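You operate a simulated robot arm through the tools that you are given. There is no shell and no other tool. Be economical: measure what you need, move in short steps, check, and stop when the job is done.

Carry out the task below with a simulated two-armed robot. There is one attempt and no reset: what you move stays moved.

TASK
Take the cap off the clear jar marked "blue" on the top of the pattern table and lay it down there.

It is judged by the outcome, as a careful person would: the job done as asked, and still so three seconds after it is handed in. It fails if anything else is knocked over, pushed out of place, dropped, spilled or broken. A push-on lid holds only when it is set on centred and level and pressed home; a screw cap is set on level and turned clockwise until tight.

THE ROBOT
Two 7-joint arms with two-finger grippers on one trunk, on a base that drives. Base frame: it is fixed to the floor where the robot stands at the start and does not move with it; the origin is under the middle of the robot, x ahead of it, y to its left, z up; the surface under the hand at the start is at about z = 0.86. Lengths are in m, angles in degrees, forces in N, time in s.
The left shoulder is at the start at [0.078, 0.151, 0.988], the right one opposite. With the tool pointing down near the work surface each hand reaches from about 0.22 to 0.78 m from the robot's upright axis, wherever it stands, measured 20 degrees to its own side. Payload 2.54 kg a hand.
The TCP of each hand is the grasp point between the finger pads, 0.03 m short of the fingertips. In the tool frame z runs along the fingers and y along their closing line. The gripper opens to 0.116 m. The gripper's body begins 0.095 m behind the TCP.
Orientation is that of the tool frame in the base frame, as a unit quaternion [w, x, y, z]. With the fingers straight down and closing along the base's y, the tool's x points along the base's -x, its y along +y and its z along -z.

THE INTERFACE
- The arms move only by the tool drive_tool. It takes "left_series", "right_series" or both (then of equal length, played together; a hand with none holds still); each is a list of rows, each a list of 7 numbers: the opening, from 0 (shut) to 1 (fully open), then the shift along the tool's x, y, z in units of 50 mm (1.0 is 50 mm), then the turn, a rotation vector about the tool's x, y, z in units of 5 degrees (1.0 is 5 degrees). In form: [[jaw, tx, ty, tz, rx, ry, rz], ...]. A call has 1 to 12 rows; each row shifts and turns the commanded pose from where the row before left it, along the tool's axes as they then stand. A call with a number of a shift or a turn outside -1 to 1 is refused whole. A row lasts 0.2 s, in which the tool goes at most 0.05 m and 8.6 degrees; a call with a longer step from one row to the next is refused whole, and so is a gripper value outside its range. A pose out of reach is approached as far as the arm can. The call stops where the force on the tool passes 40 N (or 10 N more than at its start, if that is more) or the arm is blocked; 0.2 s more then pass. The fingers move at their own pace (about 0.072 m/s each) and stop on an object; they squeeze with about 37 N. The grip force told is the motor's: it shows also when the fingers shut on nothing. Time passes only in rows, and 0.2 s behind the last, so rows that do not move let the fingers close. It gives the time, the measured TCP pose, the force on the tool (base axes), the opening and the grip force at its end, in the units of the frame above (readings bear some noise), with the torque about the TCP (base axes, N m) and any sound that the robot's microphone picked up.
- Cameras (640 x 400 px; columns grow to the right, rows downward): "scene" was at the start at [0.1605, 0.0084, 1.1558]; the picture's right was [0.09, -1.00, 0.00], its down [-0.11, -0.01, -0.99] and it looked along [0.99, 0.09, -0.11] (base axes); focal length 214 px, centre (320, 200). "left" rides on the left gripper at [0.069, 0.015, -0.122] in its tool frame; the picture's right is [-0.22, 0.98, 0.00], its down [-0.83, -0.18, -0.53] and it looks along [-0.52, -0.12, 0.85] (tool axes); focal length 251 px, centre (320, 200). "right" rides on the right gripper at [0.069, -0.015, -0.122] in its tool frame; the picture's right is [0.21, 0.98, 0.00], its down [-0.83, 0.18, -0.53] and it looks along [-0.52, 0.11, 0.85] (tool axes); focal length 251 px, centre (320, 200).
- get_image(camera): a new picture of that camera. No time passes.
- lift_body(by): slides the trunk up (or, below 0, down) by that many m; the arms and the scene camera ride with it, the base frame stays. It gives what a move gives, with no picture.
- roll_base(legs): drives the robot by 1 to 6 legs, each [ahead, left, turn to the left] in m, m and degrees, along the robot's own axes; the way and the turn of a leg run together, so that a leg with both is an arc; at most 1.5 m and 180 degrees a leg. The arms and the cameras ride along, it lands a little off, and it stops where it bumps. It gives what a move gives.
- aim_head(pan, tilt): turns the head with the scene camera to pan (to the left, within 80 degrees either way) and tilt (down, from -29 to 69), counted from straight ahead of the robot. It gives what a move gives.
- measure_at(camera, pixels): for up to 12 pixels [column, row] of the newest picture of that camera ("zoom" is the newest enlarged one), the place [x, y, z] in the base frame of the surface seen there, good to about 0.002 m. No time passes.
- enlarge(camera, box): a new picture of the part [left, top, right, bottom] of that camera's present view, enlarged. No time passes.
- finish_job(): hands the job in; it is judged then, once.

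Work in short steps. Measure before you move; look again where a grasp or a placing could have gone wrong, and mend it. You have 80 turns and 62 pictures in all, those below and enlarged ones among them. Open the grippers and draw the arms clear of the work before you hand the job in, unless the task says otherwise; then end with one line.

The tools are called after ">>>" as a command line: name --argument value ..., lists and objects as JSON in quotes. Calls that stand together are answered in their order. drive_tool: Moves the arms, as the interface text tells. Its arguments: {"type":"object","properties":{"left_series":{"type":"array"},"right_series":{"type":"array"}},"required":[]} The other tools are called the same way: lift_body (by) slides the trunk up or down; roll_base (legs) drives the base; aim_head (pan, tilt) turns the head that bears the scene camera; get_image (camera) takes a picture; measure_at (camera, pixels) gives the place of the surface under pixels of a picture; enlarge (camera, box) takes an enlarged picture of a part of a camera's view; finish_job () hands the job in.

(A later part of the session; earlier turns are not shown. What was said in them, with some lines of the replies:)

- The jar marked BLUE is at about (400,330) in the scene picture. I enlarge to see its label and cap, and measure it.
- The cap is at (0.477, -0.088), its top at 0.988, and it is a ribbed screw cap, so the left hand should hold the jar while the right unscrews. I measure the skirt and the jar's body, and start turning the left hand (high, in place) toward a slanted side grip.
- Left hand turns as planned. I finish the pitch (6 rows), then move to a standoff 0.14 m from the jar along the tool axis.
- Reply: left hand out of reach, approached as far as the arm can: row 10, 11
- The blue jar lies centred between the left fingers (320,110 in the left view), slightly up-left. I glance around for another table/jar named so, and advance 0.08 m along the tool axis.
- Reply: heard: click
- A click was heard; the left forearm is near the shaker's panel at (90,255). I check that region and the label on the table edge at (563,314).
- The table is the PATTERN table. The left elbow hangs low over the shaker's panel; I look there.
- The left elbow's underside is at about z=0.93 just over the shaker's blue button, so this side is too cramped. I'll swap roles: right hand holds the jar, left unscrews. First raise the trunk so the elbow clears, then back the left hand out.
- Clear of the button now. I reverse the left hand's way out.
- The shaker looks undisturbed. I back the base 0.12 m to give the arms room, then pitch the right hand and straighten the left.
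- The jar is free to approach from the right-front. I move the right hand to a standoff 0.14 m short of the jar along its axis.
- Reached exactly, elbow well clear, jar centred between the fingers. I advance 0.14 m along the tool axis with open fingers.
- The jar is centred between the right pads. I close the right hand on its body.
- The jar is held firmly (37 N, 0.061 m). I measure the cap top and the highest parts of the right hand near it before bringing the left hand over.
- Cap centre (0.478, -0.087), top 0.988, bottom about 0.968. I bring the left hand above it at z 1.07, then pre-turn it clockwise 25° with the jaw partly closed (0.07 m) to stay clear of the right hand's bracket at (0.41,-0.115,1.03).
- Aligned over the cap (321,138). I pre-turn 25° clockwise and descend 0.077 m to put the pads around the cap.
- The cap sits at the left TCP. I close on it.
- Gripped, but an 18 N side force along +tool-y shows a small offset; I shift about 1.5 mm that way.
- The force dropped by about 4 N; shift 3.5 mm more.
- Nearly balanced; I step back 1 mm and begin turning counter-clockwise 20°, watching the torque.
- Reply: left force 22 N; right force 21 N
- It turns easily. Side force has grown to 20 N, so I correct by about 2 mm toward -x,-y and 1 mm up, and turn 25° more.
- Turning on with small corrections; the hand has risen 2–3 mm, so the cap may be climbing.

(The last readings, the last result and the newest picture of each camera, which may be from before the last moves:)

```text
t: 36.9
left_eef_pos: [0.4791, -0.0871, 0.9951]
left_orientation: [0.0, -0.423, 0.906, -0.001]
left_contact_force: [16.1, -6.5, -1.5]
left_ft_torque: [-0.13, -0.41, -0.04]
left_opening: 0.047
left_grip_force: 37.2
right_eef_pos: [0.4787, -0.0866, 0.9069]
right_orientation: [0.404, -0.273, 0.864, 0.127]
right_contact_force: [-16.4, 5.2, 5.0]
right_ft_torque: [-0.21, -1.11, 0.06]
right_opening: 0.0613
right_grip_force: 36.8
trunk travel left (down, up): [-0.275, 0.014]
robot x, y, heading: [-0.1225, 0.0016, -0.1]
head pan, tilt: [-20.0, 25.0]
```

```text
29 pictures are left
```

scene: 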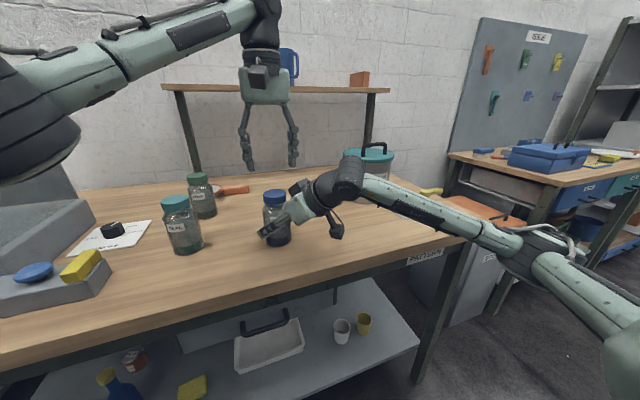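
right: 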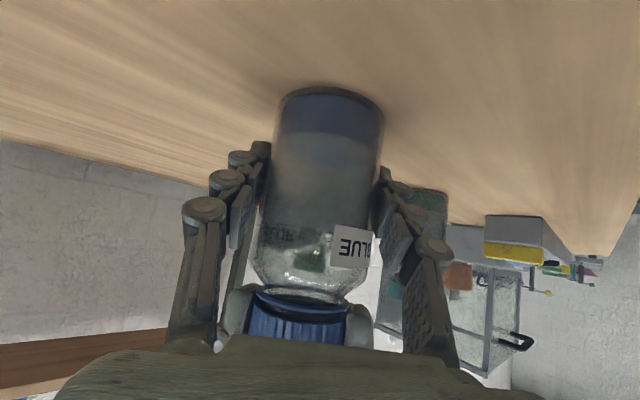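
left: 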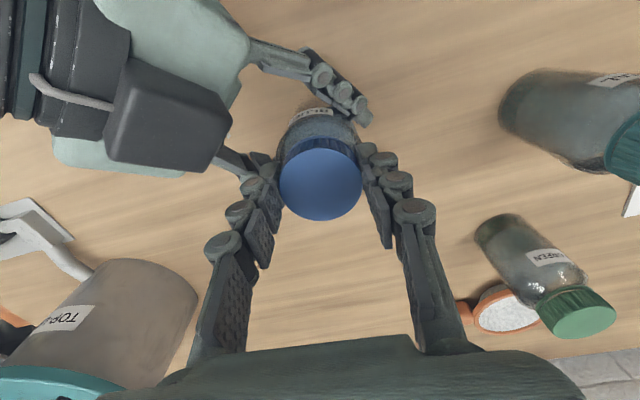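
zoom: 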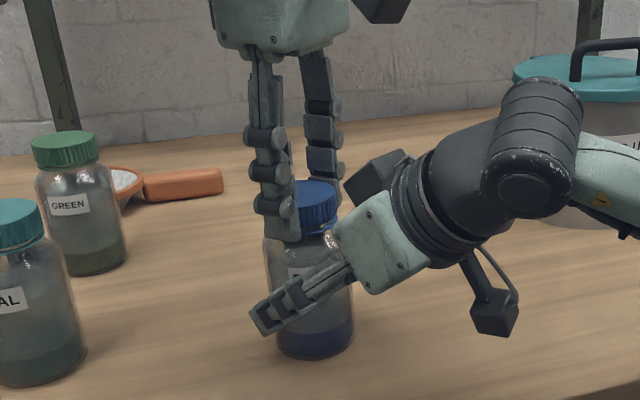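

Label unmoved, so the jar holds while the hand turned 75°. I turn 25° more with a correction, then check.

>>> drive_tool --left_series '[[0.1, 0, -0.05, 0, 0, 0, 0], [0.1, 0, 0, -0.005, 0, 0, -1], [0.1, 0, 0, -0.005, 0, 0, -1], [0.1, 0, 0, -0.005, 0, 0, -1], [0.1, 0, 0, -0.005, 0, 0, -1], [0.1, 0, 0, -0.005, 0, 0, -1], [0.1, 0, 0, 0, 0, 0, 0]]'

>>> drive_tool --left_series '[[0.1, 0, 0, -0.04, 0, 0, 0], [0.1, 0, 0, -0.04, 0, 0, 0], [0.1, 0, 0, 0, 0, 0, 0]]'

>>> get_image --camera "right"

```text
t: 38.5
left_eef_pos: [0.4794, -0.0877, 0.9953]
left_orientation: [0.001, -0.609, 0.793, 0.0]
left_contact_force: [5.3, -0.6, -4.5]
left_ft_torque: [0.04, 0.01, -0.02]
left_opening: 0.0469
left_grip_force: 37.4
right_eef_pos: [0.4792, -0.088, 0.9085]
right_orientation: [0.403, -0.272, 0.864, 0.127]
right_contact_force: [-3.7, -1.1, 4.9]
right_ft_torque: [-0.06, -0.45, -0.01]
right_opening: 0.0611
right_grip_force: 36.6
trunk travel left (down, up): [-0.275, 0.014]
robot x, y, heading: [-0.1173, -0.0001, -0.2]
head pan, tilt: [-20.0, 25.0]
```

```text
t: 39.3
left_eef_pos: [0.4803, -0.0882, 0.9987]
left_orientation: [0.001, -0.608, 0.794, 0.001]
left_contact_force: [5.7, 1.3, -25.4]
left_ft_torque: [0.44, -0.39, 0.0]
left_opening: 0.0473
left_grip_force: 37.0
right_eef_pos: [0.4802, -0.0863, 0.9103]
right_orientation: [0.406, -0.273, 0.862, 0.128]
right_contact_force: [-4.9, -1.9, 22.8]
right_ft_torque: [-0.31, -0.1, 0.02]
right_opening: 0.0614
right_grip_force: 36.8
trunk travel left (down, up): [-0.275, 0.014]
robot x, y, heading: [-0.1193, -0.0027, -0.1]
head pan, tilt: [-20.0, 25.0]
```

```text
28 pictures are left
```

right: 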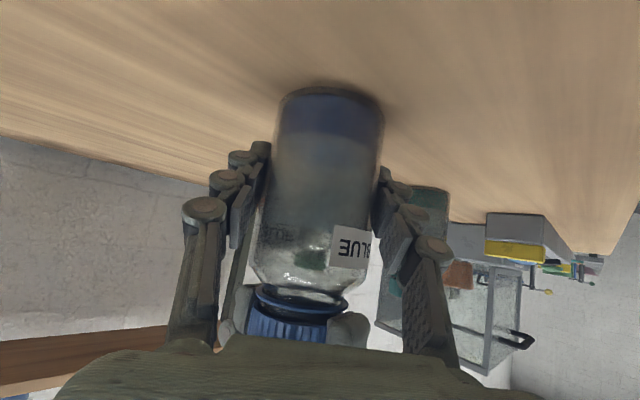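

Still threaded (25 N upward doesn't free it). I relax, release slightly (0.062 m) and rewind 100° for another stroke.

>>> drive_tool --left_series '[[0.1, 0, 0, 0.08, 0, 0, 0], [0.53, 0, 0, 0, 0, 0, 0], [0.53, 0, 0, 0, 0, 0, 0], [0.53, 0, 0, 0, 0, 0, 1], [0.53, 0, 0, 0, 0, 0, 1], [0.53, 0, 0, 0, 0, 0, 1], [0.53, 0, 0, 0, 0, 0, 1], [0.53, 0, 0, 0, 0, 0, 1], [0.53, 0, 0, 0, 0, 0, 1], [0.53, 0, 0, 0, 0, 0, 1], [0.53, 0, 0, 0, 0, 0, 1], [0.53, 0, 0, 0, 0, 0, 1]]'

>>> drive_tool --left_series '[[0.53, 0, 0, 0, 0, 0, 1], [0.53, 0, 0, 0, 0, 0, 1], [0.53, 0, 0, 0, 0, 0, 1], [0.53, 0, 0, 0, 0, 0, 1], [0.53, 0, 0, 0, 0, 0, 1], [0.53, 0, 0, 0, 0, 0, 1], [0.53, 0, 0, 0, 0, 0, 1], [0.53, 0, 0, 0, 0, 0, 1], [0.53, 0, 0, 0, 0, 0, 1], [0.53, 0, 0, 0, 0, 0, 1], [0.53, 0, 0, 0, 0, 0, 1], [0.53, 0, 0, 0, 0, 0, 0]]'

>>> get_image --camera "left"

>>> enlarge --camera "scene" --box '[240, 160, 320, 240]'

```text
t: 41.9
left_eef_pos: [0.4806, -0.0879, 0.9955]
left_orientation: [0.0, -0.258, 0.966, 0.0]
left_contact_force: [0.1, 0.9, -0.3]
left_ft_torque: [0.0, 0.02, 0.0]
left_opening: 0.0612
left_grip_force: 0.0
right_eef_pos: [0.4787, -0.0868, 0.9063]
right_orientation: [0.403, -0.272, 0.865, 0.126]
right_contact_force: [-0.6, -0.9, -0.3]
right_ft_torque: [0.02, 0.01, 0.02]
right_opening: 0.0609
right_grip_force: 36.9
trunk travel left (down, up): [-0.275, 0.014]
robot x, y, heading: [-0.1192, 0.0034, -0.1]
head pan, tilt: [-20.0, 25.0]
```

```text
t: 44.5
left_eef_pos: [0.4801, -0.0896, 0.9955]
left_orientation: [0.0, 0.218, 0.976, 0.0]
left_contact_force: [-1.5, 0.1, 1.3]
left_ft_torque: [0.0, 0.0, 0.02]
left_opening: 0.0612
left_grip_force: 0.0
right_eef_pos: [0.4787, -0.0877, 0.9062]
right_orientation: [0.403, -0.272, 0.865, 0.127]
right_contact_force: [0.1, 0.0, -3.6]
right_ft_torque: [0.01, 0.04, 0.0]
right_opening: 0.0609
right_grip_force: 36.9
trunk travel left (down, up): [-0.275, 0.014]
robot x, y, heading: [-0.1212, 0.0073, -0.2]
head pan, tilt: [-20.0, 25.0]
```

```text
27 pictures are left
```

left: 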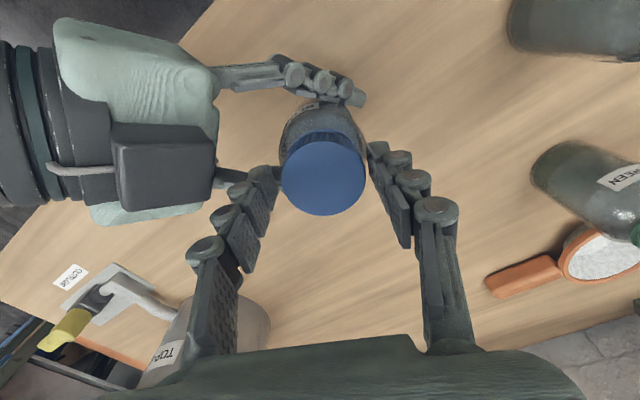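

```text
5.00 times, centred on (280, 200) of scene
```

zoom: 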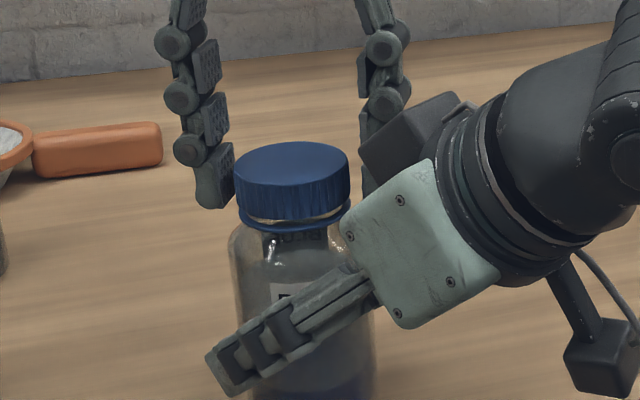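

A gap shows between the cap's skirt and the ring: it climbed. I measure the cap top's height and centre.

>>> measure_at --camera "zoom" --pixels '[[292, 160], [245, 163], [340, 160], [292, 148], [292, 178], [285, 200], [285, 213]]'

```text
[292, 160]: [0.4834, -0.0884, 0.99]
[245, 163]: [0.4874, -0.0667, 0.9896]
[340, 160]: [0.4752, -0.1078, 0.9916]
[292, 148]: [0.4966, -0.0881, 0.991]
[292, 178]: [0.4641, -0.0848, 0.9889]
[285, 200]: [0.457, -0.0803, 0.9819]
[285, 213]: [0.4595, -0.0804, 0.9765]
```

Cap rose about 2 mm. I re-centre (+2 mm tool-y), close and turn the second stroke with slight climb.

>>> drive_tool --left_series '[[0.53, 0, 0.04, 0, 0, 0, 0], [0.3, 0, 0, 0, 0, 0, 0], [0.1, 0, 0, 0, 0, 0, 0], [0.1, 0, 0, 0, 0, 0, 0], [0.1, 0, 0, 0, 0, 0, 0]]'

>>> drive_tool --left_series '[[0.1, 0, 0, -0.005, 0, 0, -1], [0.1, 0, 0, -0.005, 0, 0, -1], [0.1, 0, 0, -0.005, 0, 0, -1], [0.1, 0, 0, -0.005, 0, 0, -1], [0.1, 0, 0, -0.005, 0, 0, -1], [0.1, 0, 0, -0.005, 0, 0, -1], [0.1, 0, 0, -0.005, 0, 0, -1], [0.1, 0, 0, -0.005, 0, 0, -1], [0.1, 0, 0, -0.005, 0, 0, -1], [0.1, 0, 0, -0.005, 0, 0, -1]]'

```text
t: 45.7
left_eef_pos: [0.4805, -0.0871, 0.9971]
left_orientation: [0.0, 0.217, 0.976, 0.001]
left_contact_force: [1.7, 2.1, 0.5]
left_ft_torque: [0.06, -0.02, 0.03]
left_opening: 0.0494
left_grip_force: 36.7
right_eef_pos: [0.4786, -0.0884, 0.9071]
right_orientation: [0.403, -0.271, 0.865, 0.126]
right_contact_force: [-2.2, -1.7, -3.6]
right_ft_torque: [0.12, -0.12, -0.01]
right_opening: 0.061
right_grip_force: 36.8
trunk travel left (down, up): [-0.275, 0.014]
robot x, y, heading: [-0.1217, -0.0013, -0.2]
head pan, tilt: [-20.0, 25.0]
```

```text
t: 47.9
left_eef_pos: [0.4808, -0.0867, 0.9976]
left_orientation: [0.001, -0.217, 0.976, 0.0]
left_contact_force: [2.2, 3.6, -4.1]
left_ft_torque: [0.1, -0.08, -0.02]
left_opening: 0.049
left_grip_force: 37.8
right_eef_pos: [0.4796, -0.0881, 0.9072]
right_orientation: [0.404, -0.272, 0.864, 0.127]
right_contact_force: [-2.6, -2.7, 1.7]
right_ft_torque: [0.15, -0.15, 0.01]
right_opening: 0.0613
right_grip_force: 36.5
trunk travel left (down, up): [-0.275, 0.014]
robot x, y, heading: [-0.12, -0.0057, -0.2]
head pan, tilt: [-20.0, 25.0]
```

Well balanced. I finish this stroke (50° more).

>>> drive_tool --left_series '[[0.1, 0, 0, -0.005, 0, 0, -1], [0.1, 0, 0, -0.005, 0, 0, -1], [0.1, 0, 0, -0.005, 0, 0, -1], [0.1, 0, 0, -0.005, 0, 0, -1], [0.1, 0, 0, -0.005, 0, 0, -1], [0.1, 0, 0, -0.005, 0, 0, -1], [0.1, 0, 0, -0.005, 0, 0, -1], [0.1, 0, 0, -0.005, 0, 0, -1], [0.1, 0, 0, -0.005, 0, 0, -1], [0.1, 0, 0, -0.005, 0, 0, -1]]'

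>>> drive_tool --left_series '[[0.1, 0, 0, -0.05, 0, 0, 0], [0.1, 0, 0, -0.03, 0, 0, 0], [0.1, 0, 0, 0, 0, 0, 0]]'

>>> enlarge --camera "scene" --box '[240, 160, 320, 240]'

```text
t: 50.1
left_eef_pos: [0.4814, -0.087, 0.9991]
left_orientation: [-0.001, -0.609, 0.793, 0.001]
left_contact_force: [2.4, 4.8, -16.6]
left_ft_torque: [0.11, -0.07, 0.03]
left_opening: 0.0489
left_grip_force: 36.8
right_eef_pos: [0.4801, -0.0896, 0.909]
right_orientation: [0.404, -0.271, 0.865, 0.126]
right_contact_force: [-2.1, -4.6, 13.0]
right_ft_torque: [0.3, -0.14, 0.01]
right_opening: 0.0609
right_grip_force: 36.6
trunk travel left (down, up): [-0.275, 0.014]
robot x, y, heading: [-0.1198, 0.0026, -0.1]
head pan, tilt: [-20.0, 25.0]
```

```text
t: 50.9
left_eef_pos: [0.4805, -0.087, 1.0029]
left_orientation: [0.0, -0.609, 0.793, 0.001]
left_contact_force: [1.0, 2.7, -27.1]
left_ft_torque: [0.21, -0.02, 0.01]
left_opening: 0.0487
left_grip_force: 36.7
right_eef_pos: [0.4791, -0.0885, 0.91]
right_orientation: [0.406, -0.272, 0.863, 0.128]
right_contact_force: [-1.4, -3.6, 23.2]
right_ft_torque: [0.14, -0.08, -0.05]
right_opening: 0.061
right_grip_force: 36.4
trunk travel left (down, up): [-0.275, 0.014]
robot x, y, heading: [-0.1188, 0.0023, -0.1]
head pan, tilt: [-20.0, 25.0]
```

```text
5.00 times, centred on (280, 200) of scene
```

zoom: 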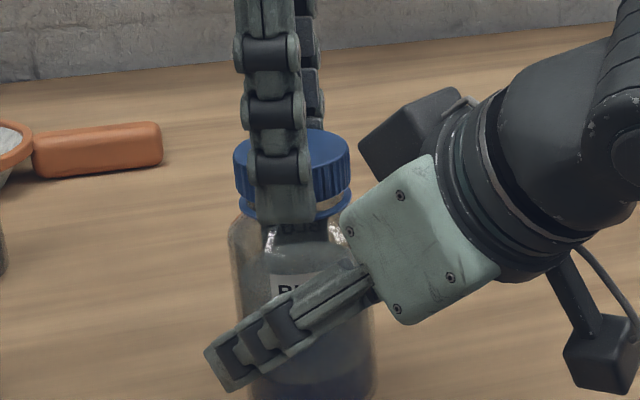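

Gap widened to about 4–5 mm, still threaded. Relax, release, rewind for a third stroke.

>>> drive_tool --left_series '[[0.1, 0, 0, 0.08, 0, 0, 0], [0.53, 0, 0, 0, 0, 0, 0], [0.53, 0, 0, 0, 0, 0, 0], [0.53, 0, 0, 0, 0, 0, 1], [0.53, 0, 0, 0, 0, 0, 1], [0.53, 0, 0, 0, 0, 0, 1], [0.53, 0, 0, 0, 0, 0, 1], [0.53, 0, 0, 0, 0, 0, 1], [0.53, 0, 0, 0, 0, 0, 1], [0.53, 0, 0, 0, 0, 0, 1], [0.53, 0, 0, 0, 0, 0, 1], [0.53, 0, 0, 0, 0, 0, 1]]'

>>> drive_tool --left_series '[[0.53, 0, 0, 0, 0, 0, 1], [0.53, 0, 0, 0, 0, 0, 1], [0.53, 0, 0, 0, 0, 0, 1], [0.53, 0, 0, 0, 0, 0, 1], [0.53, 0, 0, 0, 0, 0, 1], [0.53, 0, 0, 0, 0, 0, 1], [0.53, 0, 0, 0, 0, 0, 1], [0.53, 0, 0, 0, 0, 0, 1], [0.53, 0, 0, 0, 0, 0, 1], [0.53, 0, 0, 0, 0, 0, 1], [0.53, 0, 0, 0, 0, 0, 1], [0.53, 0, 0, 0, 0, 0, 0]]'

>>> enlarge --camera "scene" --box '[240, 160, 320, 240]'

>>> measure_at --camera "zoom" --pixels '[[292, 155], [245, 157], [340, 154], [292, 142], [292, 172]]'

```text
t: 53.5
left_eef_pos: [0.4819, -0.0862, 0.9991]
left_orientation: [-0.001, -0.259, 0.966, 0.0]
left_contact_force: [-0.4, 0.6, 0.1]
left_ft_torque: [-0.02, 0.01, 0.01]
left_opening: 0.0617
left_grip_force: 0.1
right_eef_pos: [0.4793, -0.0887, 0.9071]
right_orientation: [0.402, -0.272, 0.865, 0.127]
right_contact_force: [0.6, 0.4, -2.8]
right_ft_torque: [0.02, 0.02, 0.02]
right_opening: 0.0608
right_grip_force: 36.9
trunk travel left (down, up): [-0.275, 0.014]
robot x, y, heading: [-0.1219, -0.0039, 0.0]
head pan, tilt: [-20.0, 25.0]
```

```text
t: 56.1
left_eef_pos: [0.4813, -0.0878, 1.0002]
left_orientation: [0.0, 0.217, 0.976, 0.0]
left_contact_force: [0.0, 0.5, -1.0]
left_ft_torque: [0.02, -0.03, -0.03]
left_opening: 0.0616
left_grip_force: 0.0
right_eef_pos: [0.4794, -0.089, 0.9067]
right_orientation: [0.402, -0.272, 0.865, 0.126]
right_contact_force: [-0.4, -0.1, -3.3]
right_ft_torque: [-0.02, 0.01, -0.02]
right_opening: 0.0611
right_grip_force: 36.9
trunk travel left (down, up): [-0.275, 0.014]
robot x, y, heading: [-0.1229, 0.0036, -0.1]
head pan, tilt: [-20.0, 25.0]
```

```text
5.00 times, centred on (280, 200) of scene
```

zoom: 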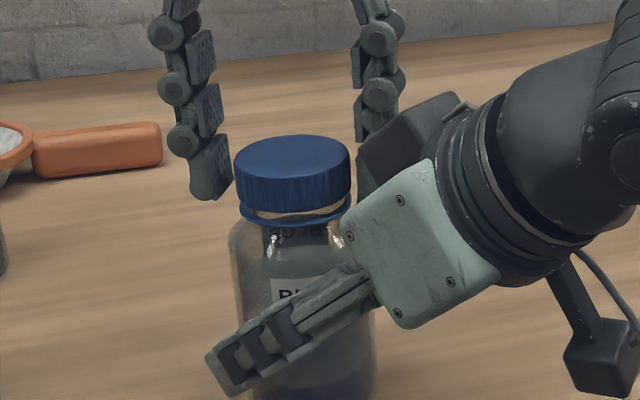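

```text
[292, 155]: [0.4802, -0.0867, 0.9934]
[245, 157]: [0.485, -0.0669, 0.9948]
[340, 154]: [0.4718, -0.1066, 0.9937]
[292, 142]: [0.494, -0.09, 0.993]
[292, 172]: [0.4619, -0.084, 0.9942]
```

Cap top now 0.994, level. Third stroke.

>>> drive_tool --left_series '[[0.3, 0, 0, 0, 0, 0, 0], [0.1, 0, 0, 0, 0, 0, 0], [0.1, 0, 0, 0, 0, 0, 0], [0.1, 0, 0, 0, 0, 0, 0], [0.1, 0, 0, -0.005, 0, 0, -1], [0.1, 0, 0, -0.005, 0, 0, -1], [0.1, 0, 0, -0.005, 0, 0, -1], [0.1, 0, 0, -0.005, 0, 0, -1], [0.1, 0, 0, -0.005, 0, 0, -1], [0.1, 0, 0, -0.005, 0, 0, -1], [0.1, 0, 0, -0.005, 0, 0, -1], [0.1, 0, 0, -0.005, 0, 0, -1]]'

>>> drive_tool --left_series '[[0.1, 0, 0, -0.005, 0, 0, -1], [0.1, 0, 0, -0.005, 0, 0, -1], [0.1, 0, 0, -0.005, 0, 0, -1], [0.1, 0, 0, -0.005, 0, 0, -1], [0.1, 0, 0, -0.005, 0, 0, -1], [0.1, 0, 0, -0.005, 0, 0, -1], [0.1, 0, 0, -0.005, 0, 0, -1], [0.1, 0, 0, -0.005, 0, 0, -1], [0.1, 0, 0, -0.005, 0, 0, -1], [0.1, 0, 0, -0.005, 0, 0, -1], [0.1, 0, 0, -0.005, 0, 0, -1], [0.1, 0, 0, -0.005, 0, 0, -1]]'

>>> drive_tool --left_series '[[0.1, 0, 0, -0.05, 0, 0, 0], [0.1, 0, 0, -0.03, 0, 0, 0], [0.1, 0, 0, 0, 0, 0, 0]]'

>>> enlarge --camera "scene" --box '[240, 160, 320, 240]'

```text
t: 58.7
left_eef_pos: [0.4816, -0.0861, 1.0009]
left_orientation: [0.0, -0.131, 0.991, 0.0]
left_contact_force: [-0.1, -4.5, -2.9]
left_ft_torque: [-0.08, -0.05, -0.02]
left_opening: 0.0503
left_grip_force: 37.0
right_eef_pos: [0.4773, -0.0873, 0.9075]
right_orientation: [0.403, -0.273, 0.864, 0.127]
right_contact_force: [0.4, 3.6, -0.7]
right_ft_torque: [-0.29, -0.01, 0.03]
right_opening: 0.0611
right_grip_force: 36.6
trunk travel left (down, up): [-0.275, 0.014]
robot x, y, heading: [-0.1211, -0.0002, 0.1]
head pan, tilt: [-20.0, 25.0]
```

```text
t: 61.3
left_eef_pos: [0.4819, -0.0875, 1.0032]
left_orientation: [0.0, -0.609, 0.793, 0.0]
left_contact_force: [-1.1, 0.5, 0.0]
left_ft_torque: [0.02, 0.0, 0.03]
left_opening: 0.0504
left_grip_force: 37.0
right_eef_pos: [0.4787, -0.0875, 0.9073]
right_orientation: [0.403, -0.272, 0.865, 0.127]
right_contact_force: [0.4, 0.2, -3.9]
right_ft_torque: [0.05, 0.0, -0.03]
right_opening: 0.0611
right_grip_force: 36.9
trunk travel left (down, up): [-0.275, 0.014]
robot x, y, heading: [-0.1225, 0.0016, -0.2]
head pan, tilt: [-20.0, 25.0]
```

```text
t: 62.1
left_eef_pos: [0.4818, -0.0867, 1.009]
left_orientation: [0.0, -0.609, 0.793, -0.001]
left_contact_force: [-0.8, 1.3, -1.3]
left_ft_torque: [0.05, 0.02, 0.02]
left_opening: 0.0505
left_grip_force: 37.1
right_eef_pos: [0.478, -0.0886, 0.9059]
right_orientation: [0.403, -0.272, 0.865, 0.127]
right_contact_force: [1.1, -1.9, -2.4]
right_ft_torque: [0.1, 0.1, 0.0]
right_opening: 0.0606
right_grip_force: 37.0
trunk travel left (down, up): [-0.275, 0.014]
robot x, y, heading: [-0.1214, -0.0011, -0.4]
head pan, tilt: [-20.0, 25.0]
```

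```text
5.00 times, centred on (280, 200) of scene
```

zoom: 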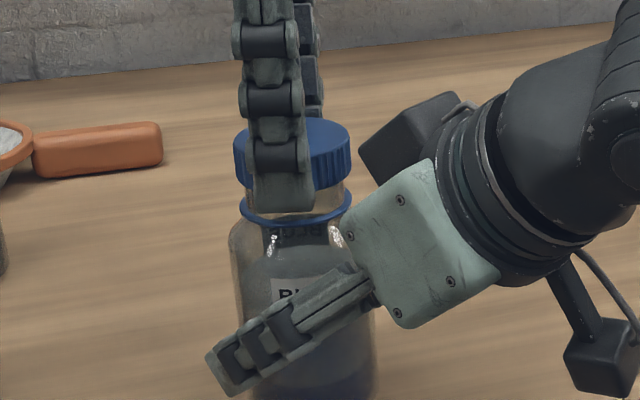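

The upward force is now nil: the cap is free. I lift straight up 0.1 m and check.

>>> drive_tool --left_series '[[0.1, 0, 0, -0.3, 0, 0, 0], [0.1, 0, 0, -0.5, 0, 0, 0], [0.1, 0, 0, -0.6, 0, 0, 0], [0.1, 0, 0, -0.6, 0, 0, 0], [0.1, 0, 0, 0, 0, 0, 0]]'

>>> get_image --camera "scene"

>>> get_image --camera "left"

```text
t: 63.3
left_eef_pos: [0.4822, -0.0866, 1.1076]
left_orientation: [0.001, -0.608, 0.794, 0.0]
left_contact_force: [-0.1, 0.4, -0.3]
left_ft_torque: [0.02, 0.02, 0.02]
left_opening: 0.0503
left_grip_force: 37.2
right_eef_pos: [0.4784, -0.0876, 0.9072]
right_orientation: [0.404, -0.272, 0.865, 0.126]
right_contact_force: [0.8, -0.6, -3.6]
right_ft_torque: [0.03, -0.01, -0.01]
right_opening: 0.0608
right_grip_force: 36.8
trunk travel left (down, up): [-0.275, 0.014]
robot x, y, heading: [-0.1194, -0.0015, 0.2]
head pan, tilt: [-20.0, 25.0]
```

```text
22 pictures are left
```

scene: 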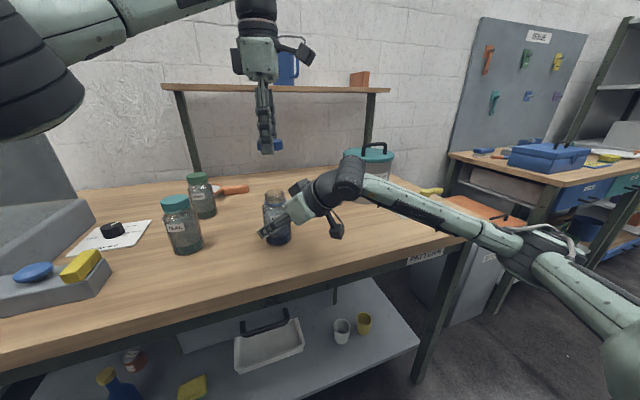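

```text
21 pictures are left
```

left: 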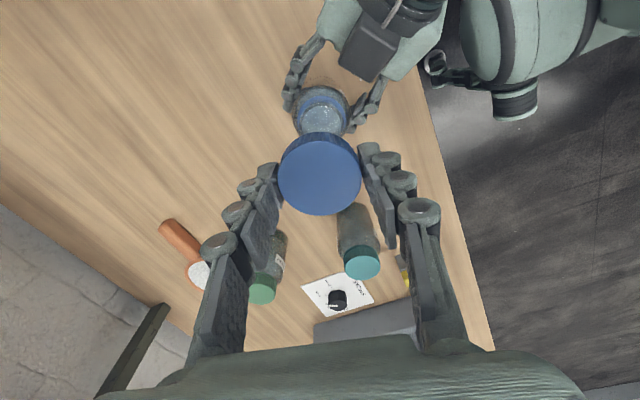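

The cap is in the left hand and the jar stands open. I measure free table spots for laying it down.

>>> measure_at --camera "scene" --pixels '[[300, 192], [290, 180], [320, 195], [246, 190], [355, 195], [235, 240], [235, 270], [220, 293], [270, 198]]'

```text
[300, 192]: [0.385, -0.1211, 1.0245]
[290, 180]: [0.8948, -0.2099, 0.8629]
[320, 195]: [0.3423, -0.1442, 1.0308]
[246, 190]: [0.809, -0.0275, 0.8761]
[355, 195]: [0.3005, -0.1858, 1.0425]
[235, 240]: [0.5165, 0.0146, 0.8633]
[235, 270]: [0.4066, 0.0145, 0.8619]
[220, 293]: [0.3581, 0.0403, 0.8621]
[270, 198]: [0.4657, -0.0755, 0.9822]
```

Free spot at about (0.42, 0.03), more than 0.1 m from teal and blue jars. I turn the left hand back to yaw 0 and move above it.

>>> drive_tool --left_series '[[0.1, 0, 0, 0, 0, 0, 1], [0.1, 0, 0, 0, 0, 0, 1], [0.1, 0, 0, 0, 0, 0, 1], [0.1, 0, 0, 0, 0, 0, 1], [0.1, 0, 0, 0, 0, 0, 1], [0.1, 0, 0, 0, 0, 0, 1], [0.1, 0, 0, 0, 0, 0, 1], [0.1, 0, 0, 0, 0, 0, 1], [0.1, 0, 0, 0, 0, 0, 1], [0.1, 0, 0, 0, 0, 0, 1], [0.1, 0, 0, 0, 0, 0, 1], [0.1, 0, 0, 0, 0, 0, 1]]'

>>> drive_tool --left_series '[[0.1, 0, 0, 0, 0, 0, 1], [0.1, 0, 0, 0, 0, 0, 1], [0.1, 0, 0, 0, 0, 0, 1], [0.1, 0.31, 0.585, 0, 0, 0, 0], [0.1, 0.31, 0.585, 0, 0, 0, 0], [0.1, 0.31, 0.585, 0, 0, 0, 0], [0.1, 0.31, 0.585, 0, 0, 0, 0], [0.1, 0, 0, 0.6, 0, 0, 0], [0.1, 0, 0, 0.6, 0, 0, 0], [0.1, 0, 0, 0.6, 0, 0, 0], [0.1, 0, 0, 0, 0, 0, 0]]'

>>> get_image --camera "scene"

>>> get_image --camera "left"

```text
t: 65.9
left_eef_pos: [0.4816, -0.0861, 1.1078]
left_orientation: [-0.001, -0.13, 0.992, -0.001]
left_contact_force: [-0.4, -0.1, 0.0]
left_ft_torque: [0.0, 0.01, -0.01]
left_opening: 0.0504
left_grip_force: 36.9
right_eef_pos: [0.4793, -0.0883, 0.9068]
right_orientation: [0.403, -0.271, 0.865, 0.126]
right_contact_force: [0.1, 0.2, -3.3]
right_ft_torque: [-0.02, 0.02, 0.02]
right_opening: 0.0608
right_grip_force: 37.1
trunk travel left (down, up): [-0.275, 0.014]
robot x, y, heading: [-0.1176, -0.0022, -0.2]
head pan, tilt: [-20.0, 25.0]
```

```text
t: 68.3
left_eef_pos: [0.4188, 0.0309, 1.0174]
left_orientation: [0.0, 0.0, 1.0, -0.001]
left_contact_force: [-0.2, 0.1, -0.7]
left_ft_torque: [0.06, 0.03, 0.0]
left_opening: 0.0503
left_grip_force: 36.8
right_eef_pos: [0.4792, -0.0877, 0.9071]
right_orientation: [0.403, -0.272, 0.865, 0.127]
right_contact_force: [0.7, -0.2, -2.7]
right_ft_torque: [-0.01, -0.01, -0.02]
right_opening: 0.0608
right_grip_force: 36.9
trunk travel left (down, up): [-0.275, 0.014]
robot x, y, heading: [-0.1187, -0.0016, -0.3]
head pan, tilt: [-20.0, 25.0]
```

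```text
20 pictures are left
```

scene: 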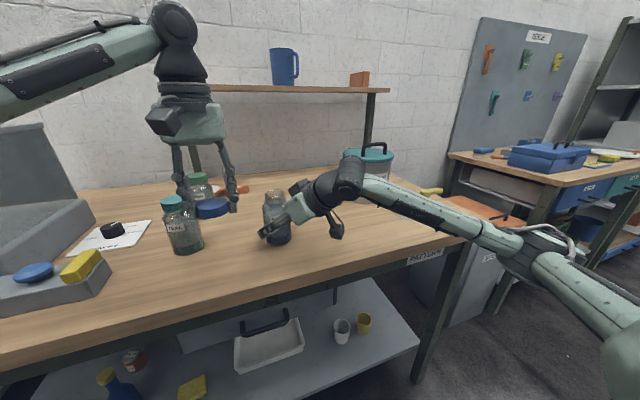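

```text
19 pictures are left
```

left: 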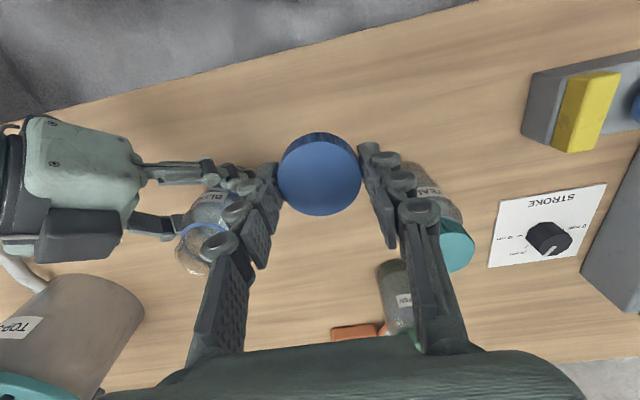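

The way down is clear. I descend 0.12 m, then slowly to touch.

>>> drive_tool --left_series '[[0.1, 0, 0, 0.6, 0, 0, 0], [0.1, 0, 0, 0.6, 0, 0, 0], [0.1, 0, 0, 0.6, 0, 0, 0], [0.1, 0, 0, 0.4, 0, 0, 0], [0.1, 0, 0, 0.2, 0, 0, 0], [0.1, 0, 0, 0.05, 0, 0, 0], [0.1, 0, 0, 0.02, 0, 0, 0], [0.1, 0, 0, 0, 0, 0, 0]]'

>>> get_image --camera "scene"

```text
t: 70.1
left_eef_pos: [0.419, 0.0306, 0.894]
left_orientation: [0.0, 0.001, 1.0, -0.001]
left_contact_force: [0.0, -0.1, 0.1]
left_ft_torque: [0.01, 0.01, 0.02]
left_opening: 0.0502
left_grip_force: 36.7
right_eef_pos: [0.4789, -0.0871, 0.9069]
right_orientation: [0.403, -0.272, 0.865, 0.126]
right_contact_force: [-0.2, 0.5, -3.9]
right_ft_torque: [-0.01, -0.02, 0.01]
right_opening: 0.0607
right_grip_force: 36.8
trunk travel left (down, up): [-0.275, 0.014]
robot x, y, heading: [-0.1191, 0.0045, -0.4]
head pan, tilt: [-20.0, 25.0]
```

```text
18 pictures are left
```

scene: 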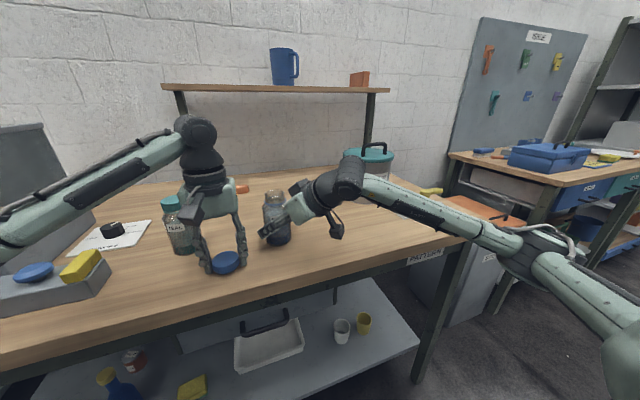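

Near the surface without contact; I creep down 2 mm more and open the hand.

>>> drive_tool --left_series '[[0.1, 0, 0, 0.02, 0, 0, 0], [0.1, 0, 0, 0.02, 0, 0, 0], [0.1, 0, 0, 0, 0, 0, 0]]'

>>> enlarge --camera "scene" --box '[180, 210, 280, 290]'

>>> measure_at --camera "zoom" --pixels '[[300, 240], [300, 280], [300, 310], [300, 330]]'

```text
t: 70.9
left_eef_pos: [0.4196, 0.0284, 0.8914]
left_orientation: [0.0, 0.0, 1.0, 0.001]
left_contact_force: [-0.2, -0.1, 1.0]
left_ft_torque: [0.0, 0.0, 0.01]
left_opening: 0.0503
left_grip_force: 37.3
right_eef_pos: [0.4788, -0.0878, 0.9076]
right_orientation: [0.403, -0.271, 0.865, 0.127]
right_contact_force: [-0.3, 0.6, -3.2]
right_ft_torque: [0.03, 0.02, -0.04]
right_opening: 0.0611
right_grip_force: 37.3
trunk travel left (down, up): [-0.275, 0.014]
robot x, y, heading: [-0.118, -0.0026, -0.2]
head pan, tilt: [-20.0, 25.0]
```

```text
5.00 times, centred on (230, 250) of scene
```

zoom: 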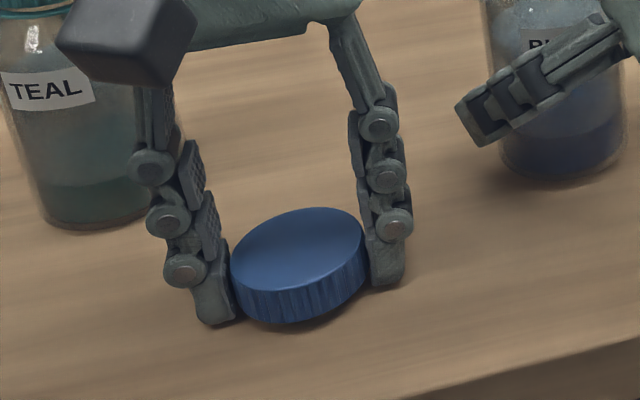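

```text
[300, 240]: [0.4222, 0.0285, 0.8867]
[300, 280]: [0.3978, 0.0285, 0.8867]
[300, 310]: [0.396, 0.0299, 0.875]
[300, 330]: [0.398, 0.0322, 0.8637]
```

Cap bottom is about 4 mm above the table, tips touching. I open gently and raise the hand.

>>> drive_tool --left_series '[[0.47, 0, 0, 0, 0, 0, 0], [0.52, 0, 0, 0, 0, 0, 0], [0.6, 0, 0, 0, 0, 0, 0], [0.6, 0, 0, 0, 0, 0, 0], [0.6, 0, 0, -0.3, 0, 0, 0], [0.6, 0, 0, -0.5, 0, 0, 0], [0.6, 0, 0, -0.8, 0, 0, 0], [0.6, 0, 0, -0.8, 0, 0, 0], [0.6, 0, 0, -0.8, 0, 0, 0], [0.6, 0, 0, -0.8, 0, 0, 0], [1, 0, 0, -0.8, 0, 0, 0]]'

>>> get_image --camera "scene"

```text
t: 73.3
left_eef_pos: [0.4178, 0.0295, 1.1344]
left_orientation: [0.001, 0.0, 1.0, 0.001]
left_contact_force: [0.4, -0.1, 0.7]
left_ft_torque: [0.01, -0.03, 0.0]
left_opening: 0.1149
left_grip_force: 0.0
right_eef_pos: [0.4783, -0.0874, 0.908]
right_orientation: [0.403, -0.272, 0.864, 0.127]
right_contact_force: [-0.1, 0.5, -2.9]
right_ft_torque: [-0.02, 0.02, 0.02]
right_opening: 0.0612
right_grip_force: 37.1
trunk travel left (down, up): [-0.275, 0.014]
robot x, y, heading: [-0.1214, 0.0049, 0.1]
head pan, tilt: [-20.0, 25.0]
```

```text
16 pictures are left
```

scene: 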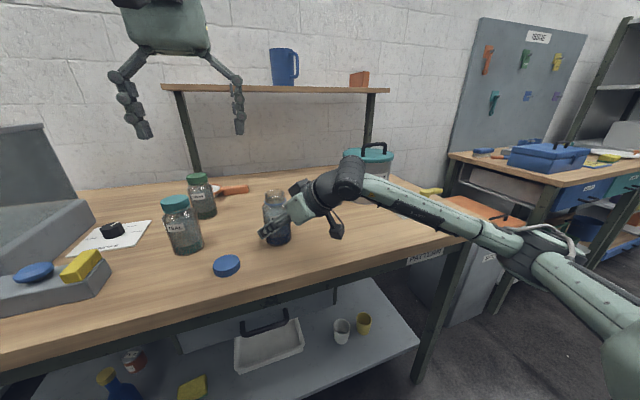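

Cap lies flat at (227,265). The right hand bears about 3 N downward, so the jar may hang a hair above the table; I check its foot and lower gently.

>>> enlarge --camera "scene" --box '[230, 180, 330, 260]'

>>> drive_tool --right_series '[[0.2, 0.0153, 0, 0.0129, 0, 0, 0], [0.2, 0.0153, 0, 0.0129, 0, 0, 0], [0.2, 0, 0, 0, 0, 0, 0]]'

```text
5.00 times, centred on (280, 220) of scene
```

zoom: 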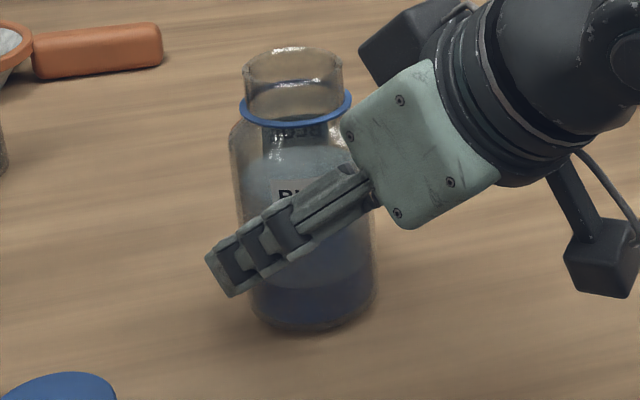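

```text
t: 74.1
left_eef_pos: [0.4185, 0.0301, 1.1328]
left_orientation: [0.0, 0.0, 1.0, 0.0]
left_contact_force: [0.7, -0.4, -0.5]
left_ft_torque: [-0.01, 0.01, -0.01]
left_opening: 0.1159
left_grip_force: 0.0
right_eef_pos: [0.479, -0.0873, 0.9042]
right_orientation: [0.403, -0.272, 0.865, 0.127]
right_contact_force: [0.3, 0.4, -3.4]
right_ft_torque: [0.02, 0.0, 0.01]
right_opening: 0.061
right_grip_force: 37.0
trunk travel left (down, up): [-0.275, 0.014]
robot x, y, heading: [-0.1199, 0.0014, -0.0]
head pan, tilt: [-20.0, 25.0]
```

Still hanging (−3.4 N). Lower 1 mm at a time further.

>>> drive_tool --right_series '[[0.2, 0.0153, 0, 0.0129, 0, 0, 0], [0.2, 0.0153, 0, 0.0129, 0, 0, 0], [0.2, 0, 0, 0, 0, 0, 0]]'

>>> enlarge --camera "scene" --box '[255, 215, 305, 255]'

>>> measure_at --camera "zoom" --pixels '[[300, 240], [300, 270], [300, 290], [300, 310], [300, 330]]'

```text
t: 74.9
left_eef_pos: [0.419, 0.0311, 1.1332]
left_orientation: [0.0, 0.0, 1.0, 0.0]
left_contact_force: [-1.1, -0.7, 0.5]
left_ft_torque: [0.01, 0.02, 0.0]
left_opening: 0.1156
left_grip_force: 0.1
right_eef_pos: [0.4782, -0.0875, 0.9054]
right_orientation: [0.404, -0.273, 0.864, 0.128]
right_contact_force: [1.8, 0.5, 0.8]
right_ft_torque: [-0.05, 0.03, 0.0]
right_opening: 0.0607
right_grip_force: 37.1
trunk travel left (down, up): [-0.275, 0.014]
robot x, y, heading: [-0.1164, 0.0006, -0.0]
head pan, tilt: [-20.0, 25.0]
```

```text
10.00 times, centred on (280, 235) of scene
```

zoom: 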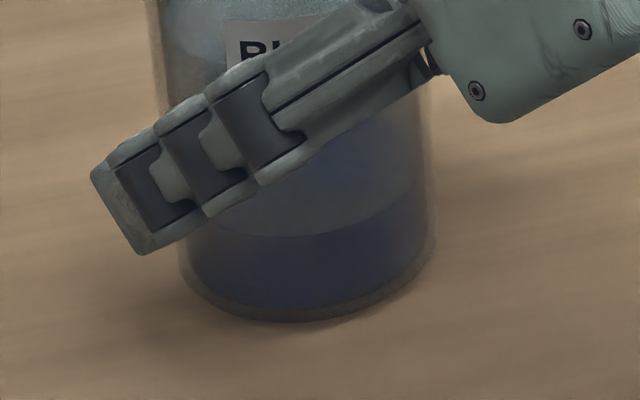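

```text
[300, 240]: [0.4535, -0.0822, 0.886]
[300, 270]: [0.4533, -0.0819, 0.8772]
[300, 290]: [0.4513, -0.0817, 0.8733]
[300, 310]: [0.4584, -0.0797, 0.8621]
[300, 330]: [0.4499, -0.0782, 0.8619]
```

Force reversed (+0.8 N): the jar stands on the table. I open the right hand and back straight out along its axis, slowly, keeping clear of the neck.

>>> drive_tool --right_series '[[0.58, 0, 0, 0, 0, 0, 0], [0.7, 0, 0, 0, 0, 0, 0], [1, 0, 0, 0, 0, 0, 0], [1, 0, 0, 0, 0, 0, 0], [1, 0, 0, -0.2, 0, 0, 0], [1, 0, 0, -0.4, 0, 0, 0], [1, 0, 0, -0.5, 0, 0, 0], [1, 0, 0, -0.6, 0, 0, 0], [1, 0, 0, -0.6, 0, 0, 0], [1, 0, 0, -0.6, 0, 0, 0], [1, 0, 0, -0.6, 0, 0, 0]]'

>>> get_image --camera "scene"

```text
t: 77.3
left_eef_pos: [0.4183, 0.0301, 1.1346]
left_orientation: [0.0, 0.0, 1.0, 0.0]
left_contact_force: [-0.1, -0.2, -0.1]
left_ft_torque: [0.01, 0.02, 0.01]
left_opening: 0.1158
left_grip_force: 0.1
right_eef_pos: [0.3691, -0.1634, 1.0177]
right_orientation: [0.403, -0.273, 0.864, 0.128]
right_contact_force: [0.4, -0.2, -0.6]
right_ft_torque: [-0.02, -0.01, -0.01]
right_opening: 0.1159
right_grip_force: 0.1
trunk travel left (down, up): [-0.275, 0.014]
robot x, y, heading: [-0.1223, 0.0017, -0.2]
head pan, tilt: [-20.0, 25.0]
```

```text
13 pictures are left
```

scene: 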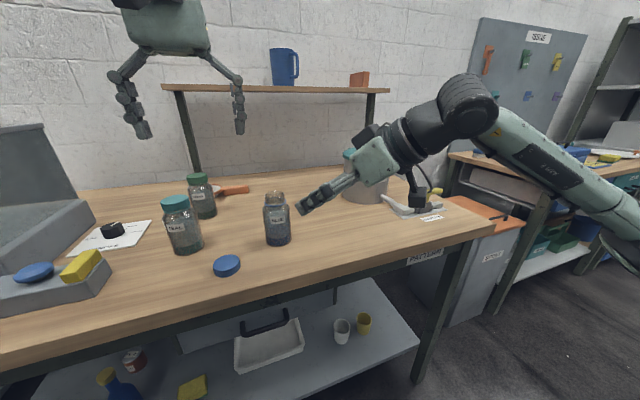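

Jar upright, cap on the table. I draw the right hand up and clear, and take a last close look.

>>> drive_tool --right_series '[[1, -0.508, 0, -0.577, 0, 0, 0], [1, -0.508, 0, -0.577, 0, 0, 0], [1, -0.508, 0, -0.577, 0, 0, 0], [1, -0.508, 0, -0.577, 0, 0, 0], [1, 0, 0, 0, 0, 0, 0]]'

>>> enlarge --camera "scene" --box '[0, 150, 320, 300]'

>>> get_image --camera "left"

```text
t: 78.5
left_eef_pos: [0.4186, 0.0299, 1.1335]
left_orientation: [0.0, 0.0, 1.0, 0.0]
left_contact_force: [0.6, 0.4, -0.3]
left_ft_torque: [0.01, 0.02, -0.02]
left_opening: 0.1161
left_grip_force: 0.1
right_eef_pos: [0.3496, -0.1769, 1.1688]
right_orientation: [0.402, -0.272, 0.865, 0.126]
right_contact_force: [0.5, 0.1, 0.3]
right_ft_torque: [0.06, 0.01, -0.03]
right_opening: 0.116
right_grip_force: 0.0
trunk travel left (down, up): [-0.275, 0.014]
robot x, y, heading: [-0.1149, -0.0026, -0.0]
head pan, tilt: [-20.0, 25.0]
```

```text
2.00 times, centred on (160, 225) of scene
```

zoom: 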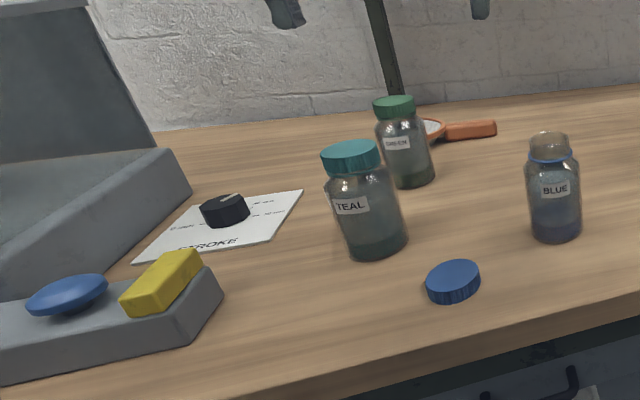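

```text
11 pictures are left
```

left: 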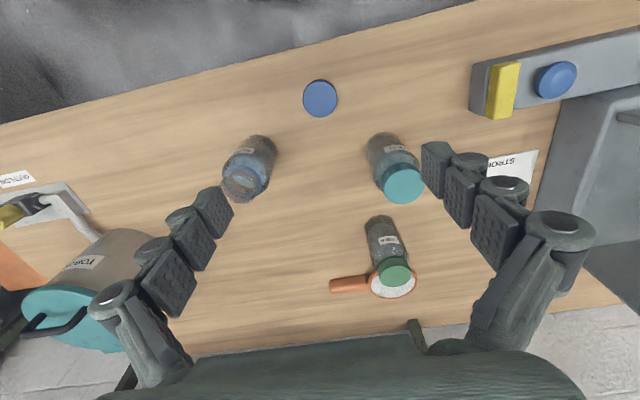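

Cap lies flat on the table, the blue jar stands open and upright, everything else is in place and both hands are open and clear. Handing in.

>>> finish_job

```text
The job is handed in.
```

The cap is off the "blue" jar and lying flat on the pattern table about 0.13 m from it. The jar is upright and open, and both arms are open and clear. One thing to know: early on, a click sounded while my left elbow hung just above the shaker's blue button. I moved the arm away, and the button, lamps and shaker looked unchanged afterwards.
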